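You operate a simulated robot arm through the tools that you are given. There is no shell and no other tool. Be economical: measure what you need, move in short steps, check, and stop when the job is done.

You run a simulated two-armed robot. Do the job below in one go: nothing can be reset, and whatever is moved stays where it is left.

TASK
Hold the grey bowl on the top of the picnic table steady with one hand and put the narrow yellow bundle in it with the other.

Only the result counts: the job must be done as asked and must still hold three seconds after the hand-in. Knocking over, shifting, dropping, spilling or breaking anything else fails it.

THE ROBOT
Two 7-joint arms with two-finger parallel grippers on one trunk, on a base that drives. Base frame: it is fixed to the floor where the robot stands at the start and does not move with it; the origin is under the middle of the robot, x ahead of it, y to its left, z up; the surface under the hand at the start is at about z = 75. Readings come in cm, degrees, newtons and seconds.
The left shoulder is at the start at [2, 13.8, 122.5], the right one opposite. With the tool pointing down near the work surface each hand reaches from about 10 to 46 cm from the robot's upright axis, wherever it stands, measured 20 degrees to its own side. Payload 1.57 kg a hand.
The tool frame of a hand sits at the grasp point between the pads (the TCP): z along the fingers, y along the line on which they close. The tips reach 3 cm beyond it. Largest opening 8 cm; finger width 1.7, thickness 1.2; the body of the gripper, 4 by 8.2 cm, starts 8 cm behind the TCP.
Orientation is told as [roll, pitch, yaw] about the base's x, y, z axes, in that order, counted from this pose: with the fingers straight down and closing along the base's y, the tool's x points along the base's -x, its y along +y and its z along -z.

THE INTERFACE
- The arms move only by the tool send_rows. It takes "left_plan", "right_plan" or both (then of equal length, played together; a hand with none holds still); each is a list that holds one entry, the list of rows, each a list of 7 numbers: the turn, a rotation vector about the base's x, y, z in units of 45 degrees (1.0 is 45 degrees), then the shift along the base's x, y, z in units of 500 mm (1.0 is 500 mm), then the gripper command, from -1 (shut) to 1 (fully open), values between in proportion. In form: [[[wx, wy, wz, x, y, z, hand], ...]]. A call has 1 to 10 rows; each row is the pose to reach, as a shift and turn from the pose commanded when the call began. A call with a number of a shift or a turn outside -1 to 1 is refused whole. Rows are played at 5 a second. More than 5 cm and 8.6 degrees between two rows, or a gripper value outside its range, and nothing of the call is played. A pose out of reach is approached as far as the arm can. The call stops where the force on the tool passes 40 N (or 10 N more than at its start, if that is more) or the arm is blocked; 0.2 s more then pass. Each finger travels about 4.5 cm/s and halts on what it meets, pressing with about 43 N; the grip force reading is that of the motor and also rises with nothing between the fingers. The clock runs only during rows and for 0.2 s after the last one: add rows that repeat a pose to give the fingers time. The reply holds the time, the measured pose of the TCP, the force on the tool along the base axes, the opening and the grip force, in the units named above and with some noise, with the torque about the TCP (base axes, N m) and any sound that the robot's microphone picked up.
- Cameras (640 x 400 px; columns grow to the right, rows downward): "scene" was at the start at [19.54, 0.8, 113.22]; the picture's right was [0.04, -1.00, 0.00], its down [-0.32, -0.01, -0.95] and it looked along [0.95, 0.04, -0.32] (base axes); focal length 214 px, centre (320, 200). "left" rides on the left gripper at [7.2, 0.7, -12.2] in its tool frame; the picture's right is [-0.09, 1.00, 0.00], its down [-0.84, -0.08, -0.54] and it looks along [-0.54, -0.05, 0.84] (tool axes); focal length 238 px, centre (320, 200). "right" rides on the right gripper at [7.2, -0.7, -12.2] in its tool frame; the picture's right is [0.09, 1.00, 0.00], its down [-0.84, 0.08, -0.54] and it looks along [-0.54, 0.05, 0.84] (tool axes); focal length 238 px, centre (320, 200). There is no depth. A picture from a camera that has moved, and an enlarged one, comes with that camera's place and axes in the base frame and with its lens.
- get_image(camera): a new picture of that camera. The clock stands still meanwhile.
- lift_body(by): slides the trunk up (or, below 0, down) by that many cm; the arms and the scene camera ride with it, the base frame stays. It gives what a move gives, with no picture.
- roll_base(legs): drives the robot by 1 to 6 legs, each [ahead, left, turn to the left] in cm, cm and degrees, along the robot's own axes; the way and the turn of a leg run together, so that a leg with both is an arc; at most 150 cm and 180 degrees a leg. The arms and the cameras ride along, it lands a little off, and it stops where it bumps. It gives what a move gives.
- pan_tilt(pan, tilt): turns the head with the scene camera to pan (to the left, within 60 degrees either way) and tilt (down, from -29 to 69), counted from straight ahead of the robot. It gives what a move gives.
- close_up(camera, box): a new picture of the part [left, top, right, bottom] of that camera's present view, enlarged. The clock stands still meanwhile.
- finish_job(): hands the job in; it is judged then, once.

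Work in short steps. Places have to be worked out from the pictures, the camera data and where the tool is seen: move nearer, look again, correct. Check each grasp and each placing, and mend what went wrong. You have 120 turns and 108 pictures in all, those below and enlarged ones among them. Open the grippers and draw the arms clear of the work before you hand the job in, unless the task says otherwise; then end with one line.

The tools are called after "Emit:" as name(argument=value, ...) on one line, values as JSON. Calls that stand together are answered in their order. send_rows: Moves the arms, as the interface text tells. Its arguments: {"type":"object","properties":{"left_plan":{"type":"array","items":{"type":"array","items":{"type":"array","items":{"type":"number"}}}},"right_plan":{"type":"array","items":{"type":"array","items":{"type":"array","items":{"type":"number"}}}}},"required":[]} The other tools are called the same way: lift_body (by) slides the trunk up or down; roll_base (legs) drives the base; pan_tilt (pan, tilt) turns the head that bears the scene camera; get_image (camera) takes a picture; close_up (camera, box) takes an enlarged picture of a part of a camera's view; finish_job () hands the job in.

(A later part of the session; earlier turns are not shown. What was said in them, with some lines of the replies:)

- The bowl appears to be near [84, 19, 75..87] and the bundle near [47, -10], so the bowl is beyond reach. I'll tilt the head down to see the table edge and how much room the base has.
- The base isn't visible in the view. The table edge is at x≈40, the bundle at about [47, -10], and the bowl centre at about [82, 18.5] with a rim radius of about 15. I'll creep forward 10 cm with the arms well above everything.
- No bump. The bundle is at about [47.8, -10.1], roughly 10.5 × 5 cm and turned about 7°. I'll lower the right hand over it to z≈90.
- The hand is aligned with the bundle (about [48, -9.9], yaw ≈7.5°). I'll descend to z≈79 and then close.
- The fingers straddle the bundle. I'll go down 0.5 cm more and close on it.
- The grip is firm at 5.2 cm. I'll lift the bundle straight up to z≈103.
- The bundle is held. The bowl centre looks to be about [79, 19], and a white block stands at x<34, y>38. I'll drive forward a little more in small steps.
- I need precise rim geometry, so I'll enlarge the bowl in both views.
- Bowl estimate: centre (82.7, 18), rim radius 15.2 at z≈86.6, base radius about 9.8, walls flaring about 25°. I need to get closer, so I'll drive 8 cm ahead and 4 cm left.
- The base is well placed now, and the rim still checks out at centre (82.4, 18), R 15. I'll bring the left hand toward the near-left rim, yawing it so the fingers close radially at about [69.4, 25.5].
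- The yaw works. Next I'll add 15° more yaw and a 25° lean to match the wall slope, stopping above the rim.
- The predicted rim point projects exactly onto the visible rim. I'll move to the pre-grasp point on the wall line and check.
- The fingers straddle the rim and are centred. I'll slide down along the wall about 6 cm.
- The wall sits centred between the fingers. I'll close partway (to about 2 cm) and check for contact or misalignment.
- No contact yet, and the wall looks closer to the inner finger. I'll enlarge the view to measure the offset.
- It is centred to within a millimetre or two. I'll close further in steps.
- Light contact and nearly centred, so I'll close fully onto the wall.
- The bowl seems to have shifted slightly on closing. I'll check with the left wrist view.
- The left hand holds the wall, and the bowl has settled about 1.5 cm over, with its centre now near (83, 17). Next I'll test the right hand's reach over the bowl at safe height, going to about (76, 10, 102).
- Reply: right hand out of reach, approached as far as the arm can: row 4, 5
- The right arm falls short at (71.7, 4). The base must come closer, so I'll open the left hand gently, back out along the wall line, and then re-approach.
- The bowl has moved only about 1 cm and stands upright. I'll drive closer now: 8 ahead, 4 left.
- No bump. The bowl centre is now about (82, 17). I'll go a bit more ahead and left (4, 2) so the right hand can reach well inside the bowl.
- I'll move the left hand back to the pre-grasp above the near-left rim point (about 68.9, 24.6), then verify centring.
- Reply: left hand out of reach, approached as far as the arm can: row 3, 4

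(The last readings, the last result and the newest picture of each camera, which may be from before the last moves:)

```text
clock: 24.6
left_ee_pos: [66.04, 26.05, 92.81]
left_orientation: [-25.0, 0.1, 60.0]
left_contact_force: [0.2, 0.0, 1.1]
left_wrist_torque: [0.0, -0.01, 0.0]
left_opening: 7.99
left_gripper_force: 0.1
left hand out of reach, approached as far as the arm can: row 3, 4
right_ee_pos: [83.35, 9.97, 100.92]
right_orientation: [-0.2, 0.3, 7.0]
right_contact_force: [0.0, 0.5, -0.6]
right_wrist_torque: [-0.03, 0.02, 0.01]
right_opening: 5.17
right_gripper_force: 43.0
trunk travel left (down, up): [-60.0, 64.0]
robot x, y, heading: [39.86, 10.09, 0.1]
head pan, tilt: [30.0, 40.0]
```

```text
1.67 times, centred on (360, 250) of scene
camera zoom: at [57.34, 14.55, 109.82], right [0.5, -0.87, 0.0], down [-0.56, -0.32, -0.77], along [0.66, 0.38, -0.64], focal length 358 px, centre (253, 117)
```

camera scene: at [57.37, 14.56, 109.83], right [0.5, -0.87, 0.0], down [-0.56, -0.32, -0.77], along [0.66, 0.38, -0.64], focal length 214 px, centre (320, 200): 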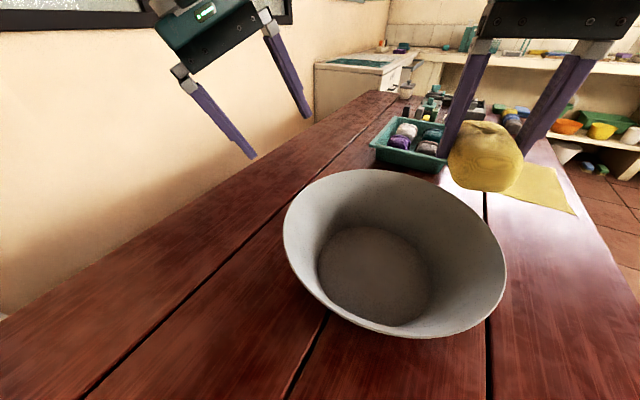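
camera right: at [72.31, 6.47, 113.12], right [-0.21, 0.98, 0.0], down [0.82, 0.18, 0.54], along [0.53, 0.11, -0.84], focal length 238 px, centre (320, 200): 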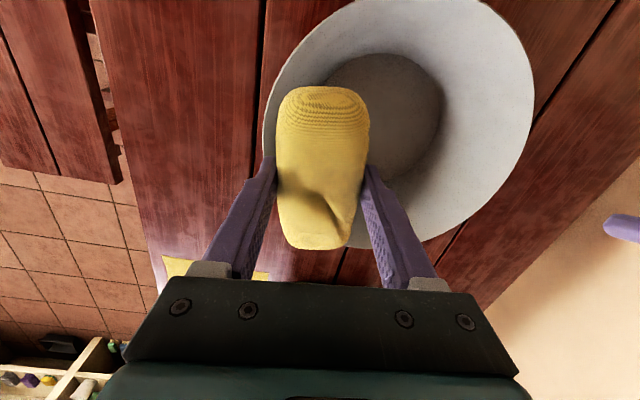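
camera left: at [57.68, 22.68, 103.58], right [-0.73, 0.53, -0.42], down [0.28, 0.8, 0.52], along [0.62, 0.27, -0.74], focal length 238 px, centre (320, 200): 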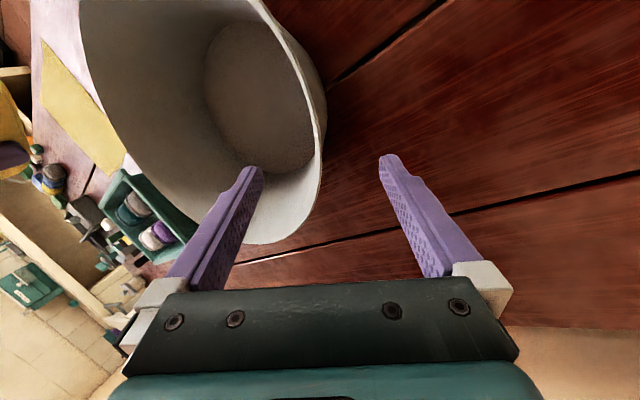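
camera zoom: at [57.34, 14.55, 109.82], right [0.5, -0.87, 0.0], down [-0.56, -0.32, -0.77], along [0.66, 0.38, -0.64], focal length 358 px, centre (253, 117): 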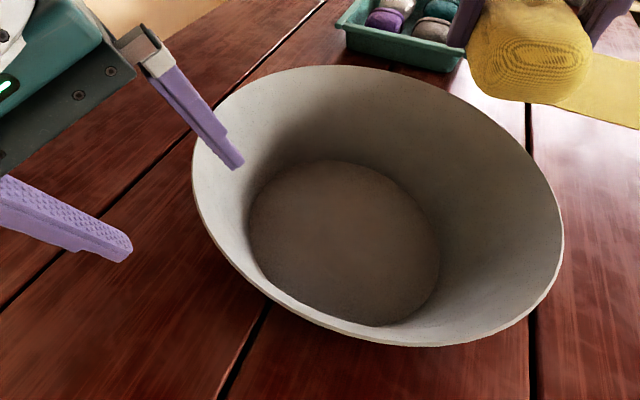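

Centring looks the same as before, so I'll slide down along the wall with a 2 mm inward correction and close to about 1.6 cm.

Emit:
send_rows(left_plan=[[[0, 0, 0, 0.024, -0.014, -0.05, 1], [0, 0, 0, 0.045, -0.025, -0.1, 1], [0, 0, 0, 0.064, -0.037, -0.148, 1], [0, 0, 0, 0.064, -0.037, -0.148, 0.3], [0, 0, 0, 0.064, -0.037, -0.148, -0.3], [0, 0, 0, 0.064, -0.037, -0.148, -0.6], [0, 0, 0, 0.064, -0.037, -0.148, -0.6], [0, 0, 0, 0.064, -0.037, -0.148, -0.6]]])

Emit:
close_up(camera="left", box=[240, 140, 400, 290])

Emit:
close_up(camera="scene", box=[180, 130, 540, 370])

```text
clock: 26.4
left_ee_pos: [69.49, 24.14, 85.43]
left_orientation: [-25.0, 0.1, 59.9]
left_contact_force: [-0.3, 0.9, -0.5]
left_wrist_torque: [0.03, 0.01, -0.02]
left_opening: 1.58
left_gripper_force: 0.0
right_ee_pos: [83.35, 9.97, 100.96]
right_orientation: [-0.2, 0.1, 7.0]
right_contact_force: [0.4, -0.2, -0.3]
right_wrist_torque: [0.05, -0.01, 0.0]
right_opening: 5.16
right_gripper_force: 43.3
trunk travel left (down, up): [-60.0, 64.0]
robot x, y, heading: [39.91, 9.58, 0.0]
head pan, tilt: [30.0, 40.0]
```

```text
2.67 times, centred on (320, 215) of left
camera zoom: at [61.03, 20.81, 96.19], right [-0.73, 0.53, -0.42], down [0.28, 0.8, 0.52], along [0.62, 0.27, -0.74], focal length 636 px, centre (320, 160)
```

zoom: 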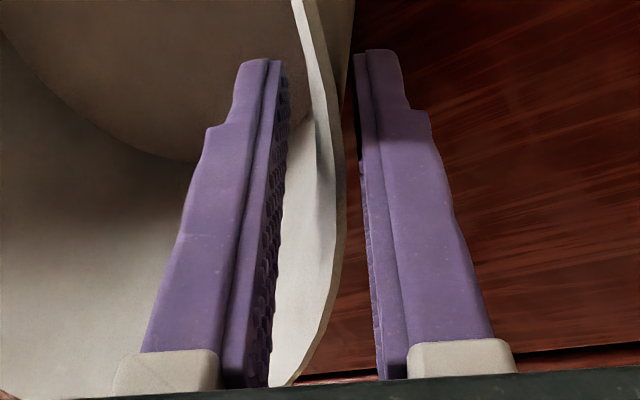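

```text
1.67 times, centred on (360, 250) of scene
camera zoom: at [57.35, 14.55, 109.82], right [0.5, -0.87, 0.0], down [-0.56, -0.32, -0.77], along [0.66, 0.38, -0.64], focal length 358 px, centre (253, 117)
```

zoom: 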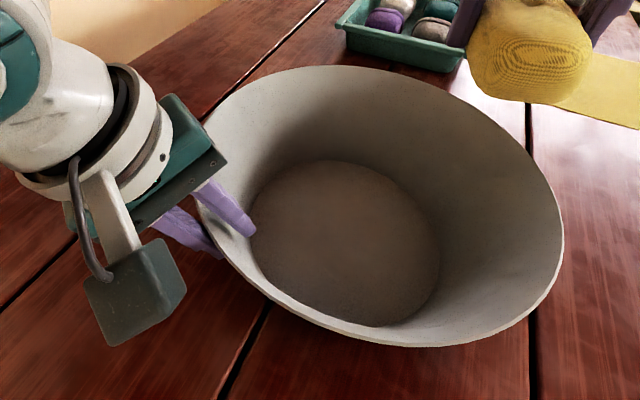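

The rim sits slightly toward the outer finger, so I'll undo the 2 mm shift and close in light steps only.

Emit:
send_rows(left_plan=[[[0, 0, 0, -0.003, 0.002, 0, -0.6], [0, 0, 0, -0.003, 0.002, 0, -0.72], [0, 0, 0, -0.003, 0.002, 0, -0.78], [0, 0, 0, -0.003, 0.002, 0, -0.78]]])

Emit:
close_up(camera="left", box=[240, 140, 400, 290])

Emit:
close_up(camera="scene", box=[180, 130, 540, 370])

```text
clock: 27.4
left_ee_pos: [69.38, 24.27, 85.55]
left_orientation: [-25.2, 0.1, 59.9]
left_contact_force: [0.2, -1.4, 2.0]
left_wrist_torque: [-0.03, 0.01, 0.0]
left_opening: 1.11
left_gripper_force: 1.1
right_ee_pos: [83.45, 9.91, 100.99]
right_orientation: [-0.3, 0.0, 7.0]
right_contact_force: [-0.1, -0.3, -0.4]
right_wrist_torque: [-0.02, 0.0, 0.03]
right_opening: 5.18
right_gripper_force: 42.8
trunk travel left (down, up): [-60.0, 64.0]
robot x, y, heading: [39.96, 9.81, -0.2]
head pan, tilt: [30.0, 40.0]
```

```text
2.67 times, centred on (320, 215) of left
camera zoom: at [60.91, 20.87, 96.26], right [-0.73, 0.53, -0.42], down [0.28, 0.81, 0.52], along [0.62, 0.26, -0.74], focal length 636 px, centre (320, 160)
```

zoom: 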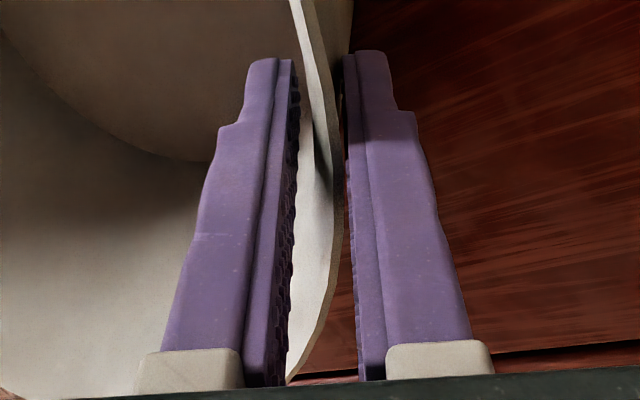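

```text
1.67 times, centred on (360, 250) of scene
camera zoom: at [57.38, 14.54, 109.83], right [0.5, -0.87, 0.0], down [-0.56, -0.32, -0.77], along [0.66, 0.38, -0.64], focal length 358 px, centre (253, 117)
```

zoom: 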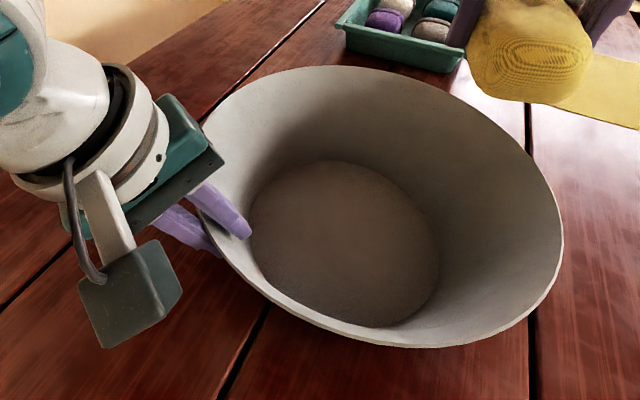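

Contact is one-sided at the inner fingertip, so the wall leans more than my tool does. I'll open slightly, lean 6° more about the TCP, and close again.

Emit:
send_rows(left_plan=[[[0, 0, 0, 0, 0, 0, -0.5], [-0.067, -0.115, 0, 0, 0, 0, -0.5], [-0.067, -0.115, 0, 0, 0, 0, -0.5], [-0.067, -0.115, 0, 0, 0, 0, -0.7], [-0.067, -0.115, 0, 0, 0, 0, -0.78], [-0.067, -0.115, 0, 0, 0, 0, -0.78]]])

Emit:
close_up(camera="left", box=[240, 140, 400, 290])

```text
clock: 28.8
left_ee_pos: [69.65, 24.29, 85.69]
left_orientation: [-31.2, -0.1, 59.9]
left_contact_force: [-0.3, 1.0, -0.6]
left_wrist_torque: [0.02, -0.01, 0.02]
left_opening: 0.99
left_gripper_force: 0.9
right_ee_pos: [83.74, 9.93, 101.07]
right_orientation: [-0.1, 0.1, 7.0]
right_contact_force: [-0.9, -0.4, -0.7]
right_wrist_torque: [0.01, 0.0, 0.0]
right_opening: 5.16
right_gripper_force: 42.3
trunk travel left (down, up): [-60.0, 64.0]
robot x, y, heading: [39.71, 10.15, -0.1]
head pan, tilt: [30.0, 40.0]
```

```text
2.67 times, centred on (320, 215) of left
camera zoom: at [60.23, 21.46, 95.72], right [-0.69, 0.51, -0.52], down [0.23, 0.83, 0.5], along [0.68, 0.23, -0.69], focal length 636 px, centre (320, 160)
```

zoom: 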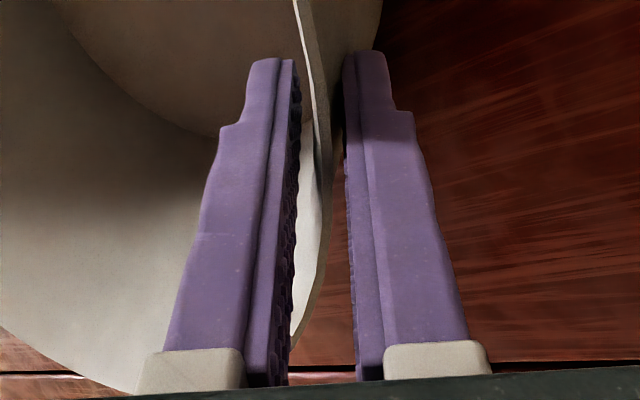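

Now the wall is nearly edge-on and centred. I'll close a little more.

Emit:
send_rows(left_plan=[[[0, 0, 0, 0, 0, 0, -0.84], [0, 0, 0, 0, 0, 0, -0.9], [0, 0, 0, 0, 0, 0, -0.9]]])

Emit:
close_up(camera="left", box=[240, 140, 400, 290])

Emit:
close_up(camera="scene", box=[180, 130, 540, 370])

```text
clock: 29.6
left_ee_pos: [69.74, 24.34, 85.66]
left_orientation: [-31.1, -0.1, 59.8]
left_contact_force: [0.6, 0.4, -3.0]
left_wrist_torque: [0.25, 0.35, 0.12]
left_opening: 0.56
left_gripper_force: 25.5
right_ee_pos: [83.75, 9.85, 101.15]
right_orientation: [-0.1, -0.1, 7.1]
right_contact_force: [-0.5, 0.0, -1.4]
right_wrist_torque: [-0.01, 0.03, 0.01]
right_opening: 5.15
right_gripper_force: 42.5
trunk travel left (down, up): [-60.0, 64.0]
robot x, y, heading: [39.94, 10.02, -0.1]
head pan, tilt: [30.0, 40.0]
```

```text
2.67 times, centred on (320, 215) of left
camera zoom: at [60.21, 21.47, 95.68], right [-0.69, 0.51, -0.51], down [0.24, 0.83, 0.5], along [0.68, 0.23, -0.69], focal length 636 px, centre (320, 160)
```

zoom: 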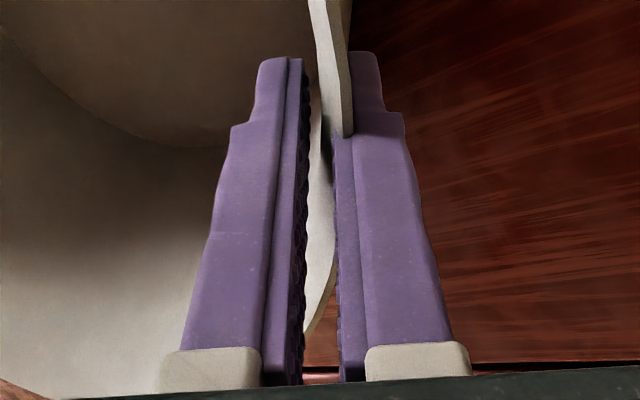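

```text
1.67 times, centred on (360, 250) of scene
camera zoom: at [57.63, 14.56, 109.89], right [0.5, -0.87, 0.0], down [-0.56, -0.32, -0.77], along [0.67, 0.38, -0.64], focal length 358 px, centre (253, 117)
```

zoom: 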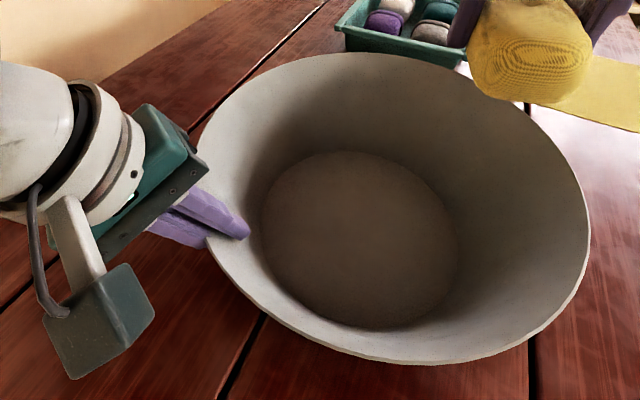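

Gripping at 31° lean tips the bowl slightly (fz -3, far rim raised). I'll rotate back 3° while holding so it sits flat.

Emit:
send_rows(left_plan=[[[0.017, 0.029, 0, 0, 0, 0, -0.9], [0.033, 0.058, 0, 0, 0, 0, -0.9], [0.033, 0.058, 0, 0, 0, 0, -0.9]]])

Emit:
close_up(camera="scene", box=[180, 130, 540, 370])

```text
clock: 30.4
left_ee_pos: [69.19, 24.33, 85.64]
left_orientation: [-27.9, 0.3, 59.9]
left_contact_force: [-0.2, 0.6, -2.2]
left_wrist_torque: [0.24, 0.28, 0.13]
left_opening: 0.58
left_gripper_force: 25.9
right_ee_pos: [83.33, 9.93, 101.06]
right_orientation: [-0.2, 0.2, 6.9]
right_contact_force: [0.6, 0.0, -0.1]
right_wrist_torque: [0.0, -0.03, -0.02]
right_opening: 5.15
right_gripper_force: 43.1
trunk travel left (down, up): [-60.0, 64.0]
robot x, y, heading: [39.63, 10.11, -0.1]
head pan, tilt: [30.0, 40.0]
```

```text
1.67 times, centred on (360, 250) of scene
camera zoom: at [57.32, 14.55, 109.8], right [0.5, -0.87, 0.0], down [-0.56, -0.32, -0.77], along [0.66, 0.38, -0.64], focal length 358 px, centre (253, 117)
```

zoom: 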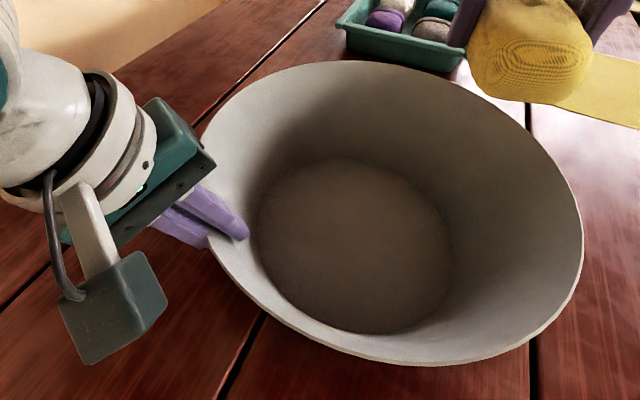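

The bowl is still partly carried, so I'll rotate back 3° more and watch the load go to zero.

Emit:
send_rows(left_plan=[[[0.017, 0.029, 0, 0, 0, 0, -0.9], [0.033, 0.058, 0, 0, 0, 0, -0.9], [0.033, 0.058, 0, 0, 0, 0, -0.9]]])

Emit:
close_up(camera="scene", box=[180, 130, 540, 370])

```text
clock: 31.2
left_ee_pos: [69.39, 24.15, 85.82]
left_orientation: [-25.2, 0.3, 59.9]
left_contact_force: [1.1, -1.2, 4.7]
left_wrist_torque: [-0.32, 0.02, 0.06]
left_opening: 0.54
left_gripper_force: 25.7
right_ee_pos: [83.43, 9.84, 101.01]
right_orientation: [-0.2, 0.2, 6.9]
right_contact_force: [0.2, 0.0, -0.3]
right_wrist_torque: [-0.02, 0.01, 0.0]
right_opening: 5.18
right_gripper_force: 43.1
trunk travel left (down, up): [-60.0, 64.0]
robot x, y, heading: [39.76, 9.9, 0.2]
head pan, tilt: [30.0, 40.0]
```

```text
1.67 times, centred on (360, 250) of scene
camera zoom: at [57.4, 14.54, 109.84], right [0.5, -0.87, 0.0], down [-0.56, -0.32, -0.77], along [0.66, 0.38, -0.64], focal length 358 px, centre (253, 117)
```

zoom: 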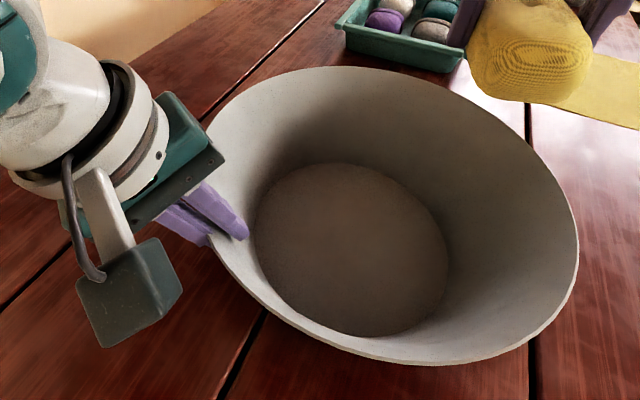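

Now the bowl rests on the table, held with about 5 N of down-pressure and its centre near (80.7, 15.5). I'll tilt the right tool 10° forward for reach and move over the bowl interior at safe height.

Emit:
send_rows(right_plan=[[[0.044, -0.102, 0, -0.03, 0.02, 0, -1], [0.087, -0.204, 0, -0.058, 0.042, 0, -1], [0.087, -0.204, 0, -0.058, 0.042, 0, -1]]])

Emit:
get_image(camera="right")

```text
clock: 32.0
left_ee_pos: [69.4, 24.24, 85.73]
left_orientation: [-25.1, 0.1, 59.9]
left_contact_force: [0.0, 0.3, 11.6]
left_wrist_torque: [-0.5, 0.21, -0.02]
left_opening: 0.56
left_gripper_force: 25.5
right_ee_pos: [80.67, 11.88, 101.03]
right_orientation: [2.6, -9.5, 6.7]
right_contact_force: [-1.1, -0.8, -1.2]
right_wrist_torque: [0.0, 0.01, 0.01]
right_opening: 5.17
right_gripper_force: 42.9
trunk travel left (down, up): [-60.0, 64.0]
robot x, y, heading: [39.67, 9.81, -0.2]
head pan, tilt: [30.0, 40.0]
```

```text
60 pictures are left
camera right: at [71.57, 9.77, 111.82], right [-0.21, 0.98, 0.03], down [0.72, 0.14, 0.68], along [0.66, 0.17, -0.74], focal length 238 px, centre (320, 200)
```

right: 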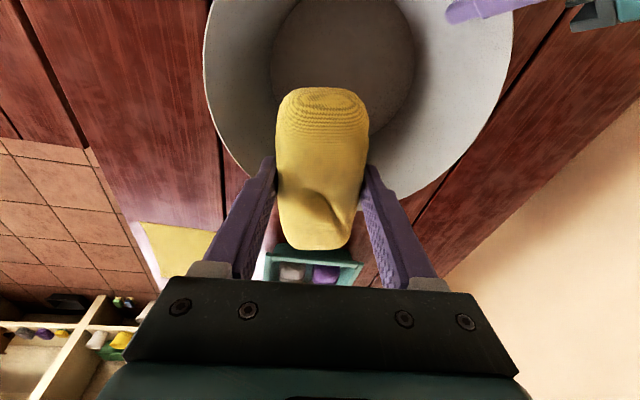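

The right hand is over the interior. I'll ease the left tilt by 0.7° to relieve the down-force and lower the right hand to z≈90, shifting to y≈13.5.

Emit:
send_rows(right_plan=[[[0, 0, 0, 0, 0.016, -0.07, -1], [0, 0, 0, 0, 0.032, -0.14, -1], [0, 0, 0, 0, 0.032, -0.22, -1]]], left_plan=[[[-0.008, -0.014, 0, 0, 0, 0, -0.9], [-0.008, -0.014, 0, 0, 0, 0, -0.9], [-0.008, -0.014, 0, 0, 0, 0, -0.9]]])

Emit:
get_image(camera="scene")

Emit:
get_image(camera="right")

```text
clock: 32.8
left_ee_pos: [69.32, 24.3, 85.69]
left_orientation: [-25.7, 0.2, 59.9]
left_contact_force: [-4.0, 2.8, 15.4]
left_wrist_torque: [-0.36, 0.43, -0.06]
left_opening: 0.55
left_gripper_force: 26.1
right_ee_pos: [80.67, 13.99, 89.83]
right_orientation: [2.5, -9.5, 6.7]
right_contact_force: [-0.5, 0.6, 0.1]
right_wrist_torque: [-0.01, 0.01, 0.03]
right_opening: 5.18
right_gripper_force: 43.1
trunk travel left (down, up): [-60.0, 64.0]
robot x, y, heading: [39.95, 9.86, -0.2]
head pan, tilt: [30.0, 40.0]
```

```text
59 pictures are left
camera scene: at [57.36, 14.61, 109.84], right [0.5, -0.87, 0.0], down [-0.56, -0.32, -0.77], along [0.66, 0.38, -0.64], focal length 214 px, centre (320, 200)
```

scene: 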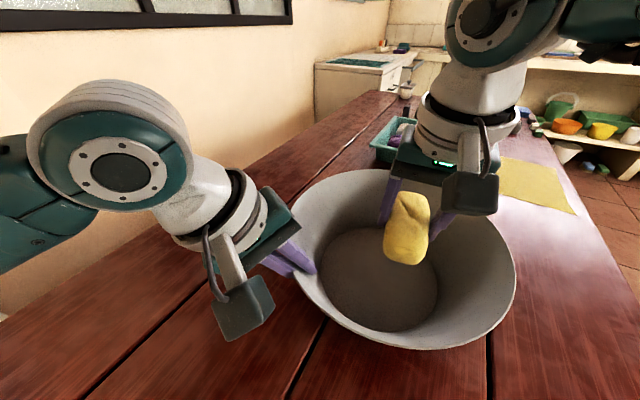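

```text
58 pictures are left
camera right: at [71.65, 11.63, 100.6], right [-0.22, 0.98, 0.03], down [0.72, 0.14, 0.68], along [0.66, 0.17, -0.74], focal length 238 px, centre (320, 200)
```

right: 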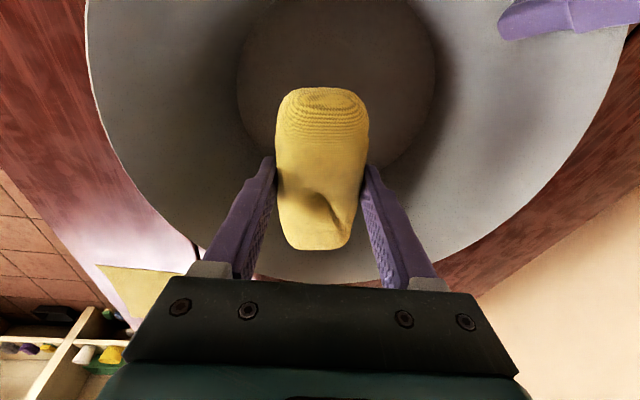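

Everything is aligned; the base centre looks to be about (79, 15.5). I'll lower the right hand to z≈81 with a small -1.5 cm x shift, and raise the left hand 1.5 mm to relieve its load.

Emit:
send_rows(right_plan=[[[0, 0, 0, -0.012, 0, -0.06, -1], [0, 0, 0, -0.024, 0, -0.12, -1], [0, 0, 0, -0.028, 0, -0.16, -1], [0, 0, 0, -0.028, 0, -0.176, -1]]], left_plan=[[[0, 0, 0, 0, 0, 0.003, -0.9], [0, 0, 0, 0, 0, 0.003, -0.9], [0, 0, 0, 0, 0, 0.003, -0.9], [0, 0, 0, 0, 0, 0.003, -0.9]]])

Emit:
get_image(camera="scene")

Emit:
get_image(camera="right")

```text
clock: 33.8
left_ee_pos: [69.21, 24.32, 85.75]
left_orientation: [-25.5, 0.3, 60.0]
left_contact_force: [0.2, 0.1, -2.7]
left_wrist_torque: [0.23, 0.31, 0.12]
left_opening: 0.55
left_gripper_force: 25.6
right_ee_pos: [79.12, 13.65, 81.11]
right_orientation: [2.6, -9.5, 6.8]
right_contact_force: [-0.1, 0.6, -0.1]
right_wrist_torque: [0.01, 0.03, 0.02]
right_opening: 5.15
right_gripper_force: 43.3
trunk travel left (down, up): [-60.0, 64.0]
robot x, y, heading: [40.05, 9.73, -0.2]
head pan, tilt: [30.0, 40.0]
```

```text
57 pictures are left
camera scene: at [57.33, 14.55, 109.81], right [0.5, -0.87, 0.0], down [-0.56, -0.32, -0.77], along [0.66, 0.38, -0.64], focal length 214 px, centre (320, 200)
```

scene: 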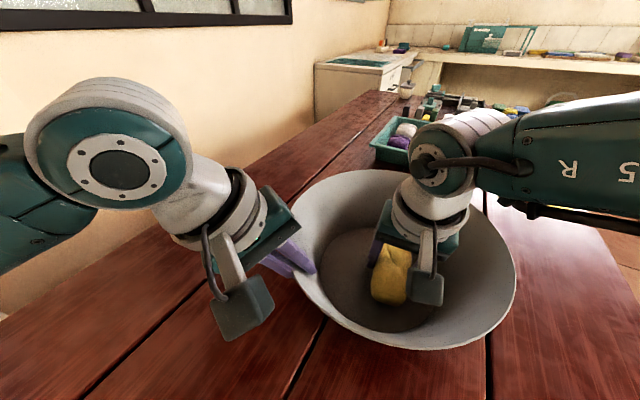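

```text
56 pictures are left
camera right: at [70.16, 11.37, 91.91], right [-0.22, 0.98, 0.03], down [0.72, 0.14, 0.68], along [0.65, 0.17, -0.74], focal length 238 px, centre (320, 200)
```

right: 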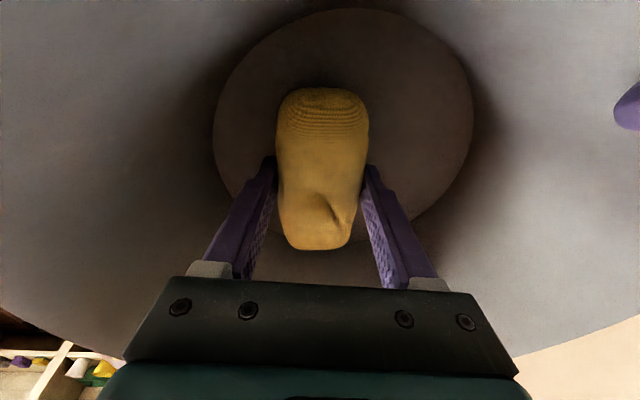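

The bundle is just above the bowl floor. I'll set the left hand down by 1 mm, lower the right 0.7 cm, and open it slowly.

Emit:
send_rows(right_plan=[[[0, 0, 0, 0, 0, -0.01, -1], [0, 0, 0, 0, 0, -0.014, -1], [0, 0, 0, 0, 0, -0.014, 0.4], [0, 0, 0, 0, 0, -0.014, 0.6], [0, 0, 0, 0, 0, -0.014, 0.8], [0, 0, 0, 0, 0, -0.014, 0.8]]], left_plan=[[[0, 0, 0, 0, 0, -0.002, -0.9], [0, 0, 0, 0, 0, -0.002, -0.9], [0, 0, 0, 0, 0, -0.002, -0.9], [0, 0, 0, 0, 0, -0.002, -0.9], [0, 0, 0, 0, 0, -0.002, -0.9], [0, 0, 0, 0, 0, -0.002, -0.9]]])

Emit:
get_image(camera="right")

```text
clock: 35.2
left_ee_pos: [69.29, 24.25, 85.64]
left_orientation: [-25.7, 0.2, 59.9]
left_contact_force: [-1.2, -0.5, 4.1]
left_wrist_torque: [0.1, 0.34, -0.04]
left_opening: 0.57
left_gripper_force: 25.9
right_ee_pos: [79.09, 13.58, 80.57]
right_orientation: [2.6, -9.4, 6.8]
right_contact_force: [-0.2, -0.7, 0.6]
right_wrist_torque: [-0.01, -0.03, 0.0]
right_opening: 7.23
right_gripper_force: 0.0
trunk travel left (down, up): [-60.0, 64.0]
robot x, y, heading: [39.6, 9.98, -0.3]
head pan, tilt: [30.0, 40.0]
```

```text
55 pictures are left
camera right: at [70.18, 11.36, 91.25], right [-0.22, 0.98, 0.03], down [0.72, 0.14, 0.67], along [0.65, 0.17, -0.74], focal length 238 px, centre (320, 200)
```

right: 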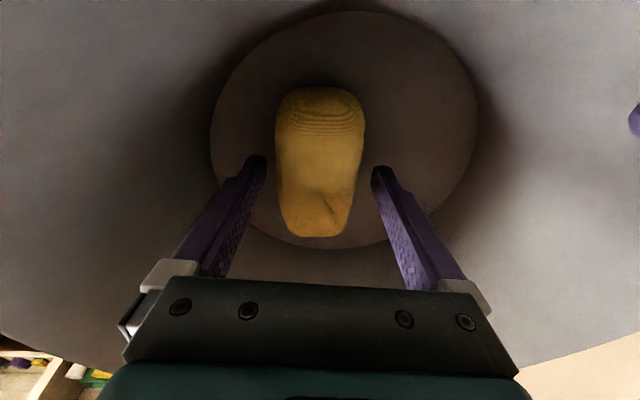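

The bundle is released and lies on the bowl floor. I'll raise the right hand straight up to z≈103 while the left keeps holding.

Emit:
send_rows(right_plan=[[[0, 0, 0, 0, 0, 0.06, 0.8], [0, 0, 0, 0, 0, 0.15, 0.8], [0, 0, 0, 0, 0, 0.24, 0.8], [0, 0, 0, 0, 0, 0.33, 0.8], [0, 0, 0, -0.02, -0.06, 0.41, 0.8], [0, 0, 0, -0.06, -0.13, 0.44, 0.8]]])

Emit:
get_image(camera="scene")

```text
refused: row 5 steps farther than a row can; nothing moved
```

```text
54 pictures are left
camera scene: at [57.35, 14.57, 109.83], right [0.5, -0.87, 0.0], down [-0.56, -0.32, -0.77], along [0.66, 0.38, -0.64], focal length 214 px, centre (320, 200)
```

scene: 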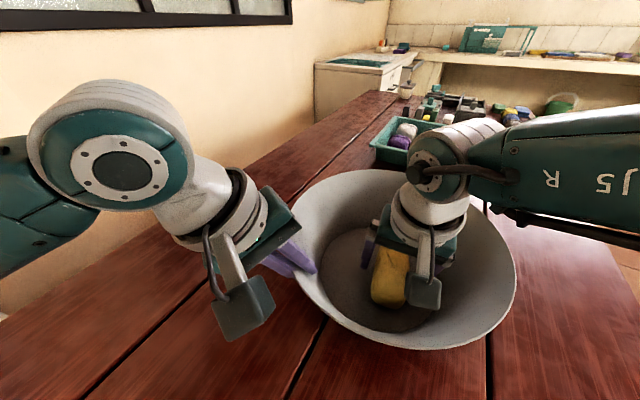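

The plan was refused because one step was too large. I'll send it again with smaller steps.

Emit:
send_rows(right_plan=[[[0, 0, 0, 0, 0, 0.05, 0.8], [0, 0, 0, 0, 0, 0.13, 0.8], [0, 0, 0, 0, 0, 0.21, 0.8], [0, 0, 0, 0, 0, 0.3, 0.8], [0, 0, 0, 0, 0, 0.38, 0.8], [0, 0, 0, -0.02, -0.05, 0.42, 0.8], [0, 0, 0, -0.05, -0.12, 0.44, 0.8], [0, 0, 0, -0.08, -0.2, 0.44, 0.8]]])

Emit:
get_image(camera="scene")

```text
clock: 37.0
left_ee_pos: [69.31, 24.21, 85.64]
left_orientation: [-25.7, 0.2, 60.0]
left_contact_force: [-1.6, 0.4, 4.1]
left_wrist_torque: [0.04, 0.26, 0.0]
left_opening: 0.57
left_gripper_force: 25.1
right_ee_pos: [75.21, 3.44, 102.43]
right_orientation: [2.7, -9.5, 6.8]
right_contact_force: [0.3, 1.0, 0.0]
right_wrist_torque: [-0.02, -0.01, -0.01]
right_opening: 7.19
right_gripper_force: 0.1
trunk travel left (down, up): [-60.0, 64.0]
robot x, y, heading: [39.51, 9.72, -0.1]
head pan, tilt: [30.0, 40.0]
```

```text
53 pictures are left
camera scene: at [57.36, 14.57, 109.83], right [0.5, -0.87, 0.0], down [-0.56, -0.32, -0.77], along [0.66, 0.38, -0.64], focal length 214 px, centre (320, 200)
```

scene: 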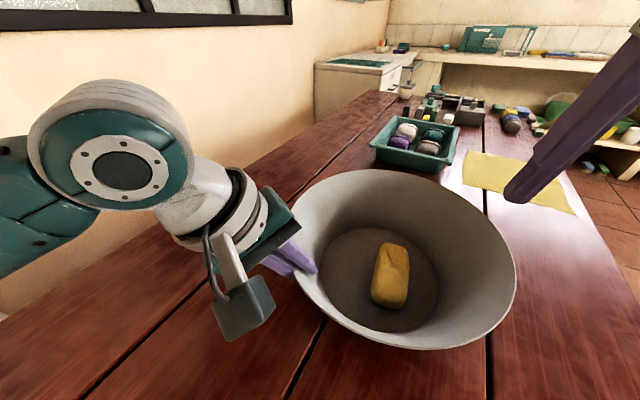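

The bundle lies in the bowl. Now I'll open the left hand gently and back it out along the wall line.

Emit:
send_rows(left_plan=[[[0, 0, 0, 0, 0, 0, -0.75], [0, 0, 0, 0, 0, 0, -0.5], [0, 0, 0, 0, 0, 0, 0], [0, 0, 0, 0, 0, 0, 0.6], [0, 0, 0, 0, 0, 0, 0.6], [0, 0, 0, -0.022, 0.013, 0.054, 0.6], [0, 0, 0, -0.05, 0.03, 0.122, 0.6], [0, 0, 0, -0.06, 0.05, 0.2, 0.6], [0, 0, 0, -0.06, 0.1, 0.27, 0.6]]])

Emit:
get_image(camera="scene")

```text
clock: 39.0
left_ee_pos: [67.89, 29.79, 98.83]
left_orientation: [-25.6, 0.1, 60.0]
left_contact_force: [-0.3, 0.4, 0.5]
left_wrist_torque: [-0.03, 0.01, -0.05]
left_opening: 6.42
left_gripper_force: 0.1
left hand out of reach, approached as far as the arm can: row 8, 9
right_ee_pos: [75.1, 3.47, 102.35]
right_orientation: [2.8, -9.5, 6.8]
right_contact_force: [0.0, -0.6, 0.8]
right_wrist_torque: [0.01, -0.01, -0.01]
right_opening: 7.19
right_gripper_force: 0.0
trunk travel left (down, up): [-60.0, 64.0]
robot x, y, heading: [39.55, 10.26, -0.2]
head pan, tilt: [30.0, 40.0]
```

```text
52 pictures are left
camera scene: at [57.37, 14.6, 109.83], right [0.5, -0.87, 0.0], down [-0.56, -0.32, -0.77], along [0.66, 0.38, -0.64], focal length 214 px, centre (320, 200)
```

scene: 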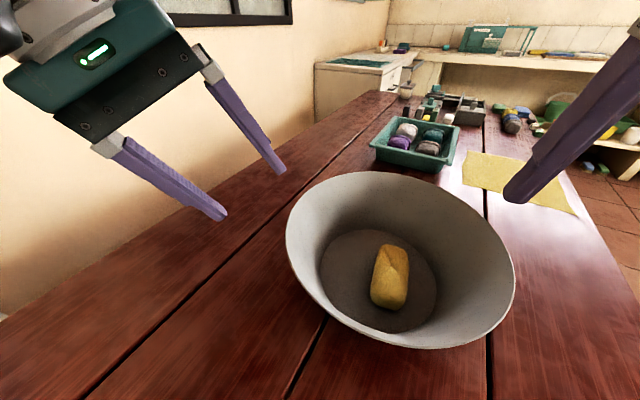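

The bowl stands flat with the bundle in it, and both hands are open and clear. I'll back the base straight off 15 cm to draw the arms away.

Emit:
roll_base(legs=[[-15, 0, 0]])

Emit:
get_image(camera="scene")

```text
clock: 40.1
left_ee_pos: [61.17, 29.63, 99.69]
left_orientation: [-27.4, -0.8, 59.8]
left_contact_force: [-0.3, -0.4, 0.1]
left_wrist_torque: [0.03, 0.0, 0.01]
left_opening: 6.39
left_gripper_force: 0.1
right_ee_pos: [67.73, 3.27, 102.74]
right_orientation: [2.5, -9.8, 6.5]
right_contact_force: [0.0, 0.0, -0.2]
right_wrist_torque: [-0.02, 0.0, -0.01]
right_opening: 7.2
right_gripper_force: 0.0
trunk travel left (down, up): [-60.0, 64.0]
robot x, y, heading: [31.61, 9.69, -0.5]
head pan, tilt: [30.0, 40.0]
stopped in leg 1: the robot was blocked; the commanded pose is now the measured one
```

```text
51 pictures are left
camera scene: at [49.93, 14.45, 110.02], right [0.49, -0.87, 0.0], down [-0.55, -0.32, -0.77], along [0.67, 0.38, -0.64], focal length 214 px, centre (320, 200)
```

scene: 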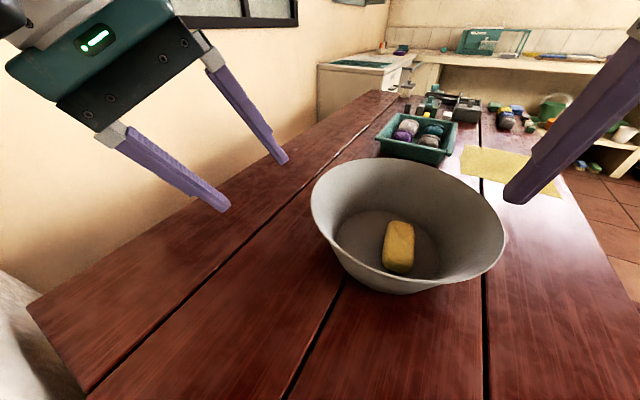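

The base touched something behind on the left, probably the white block, but the table scene is undisturbed. I'll ease forward and right a little so nothing is in contact, then check.

Emit:
roll_base(legs=[[2, -1, 0]])

Emit:
pan_tilt(pan=45, tilt=50)

Emit:
get_image(camera="scene")

```text
clock: 41.0
left_ee_pos: [62.32, 28.5, 99.23]
left_orientation: [-26.8, -0.3, 59.8]
left_contact_force: [0.3, 0.3, 0.3]
left_wrist_torque: [0.03, 0.01, -0.01]
left_opening: 6.42
left_gripper_force: 0.1
right_ee_pos: [69.06, 2.36, 102.39]
right_orientation: [2.6, -9.4, 6.6]
right_contact_force: [-0.3, -0.4, 0.4]
right_wrist_torque: [-0.01, 0.01, 0.0]
right_opening: 7.21
right_gripper_force: 0.1
trunk travel left (down, up): [-60.0, 64.0]
robot x, y, heading: [33.78, 8.9, -0.2]
head pan, tilt: [30.0, 40.0]
```

```text
clock: 41.7
left_ee_pos: [62.23, 28.62, 99.34]
left_orientation: [-26.7, -0.3, 59.8]
left_contact_force: [-0.2, 0.2, 0.3]
left_wrist_torque: [0.02, 0.01, 0.04]
left_opening: 6.4
left_gripper_force: 0.1
right_ee_pos: [69.08, 2.37, 102.3]
right_orientation: [2.6, -9.4, 6.5]
right_contact_force: [-0.4, 0.3, 0.7]
right_wrist_torque: [-0.01, -0.02, 0.01]
right_opening: 7.19
right_gripper_force: 0.0
trunk travel left (down, up): [-60.0, 64.0]
robot x, y, heading: [33.69, 8.89, -0.2]
head pan, tilt: [45.0, 50.0]
```

```text
50 pictures are left
camera scene: at [49.34, 14.68, 108.41], right [0.7, -0.71, 0.0], down [-0.55, -0.54, -0.64], along [0.46, 0.45, -0.77], focal length 214 px, centre (320, 200)
```

scene: 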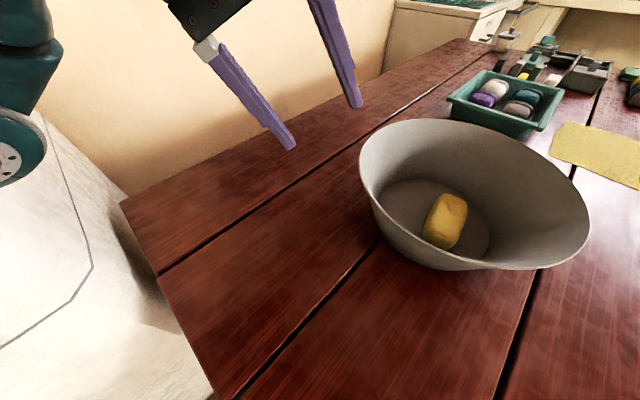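

The bowl stands upright with the bundle inside, nothing else on the table has moved, and the hands are clear, so I'm handing in.

Emit:
finish_job()

```text
The job is handed in.
```

The yellow bundle is in the grey bowl: the left hand held the rim while the right hand set it down. Gripping moved the bowl about 3 cm in all, and backing away afterwards the robot was blocked, probably by the white block. The last picture shows nothing else disturbed.
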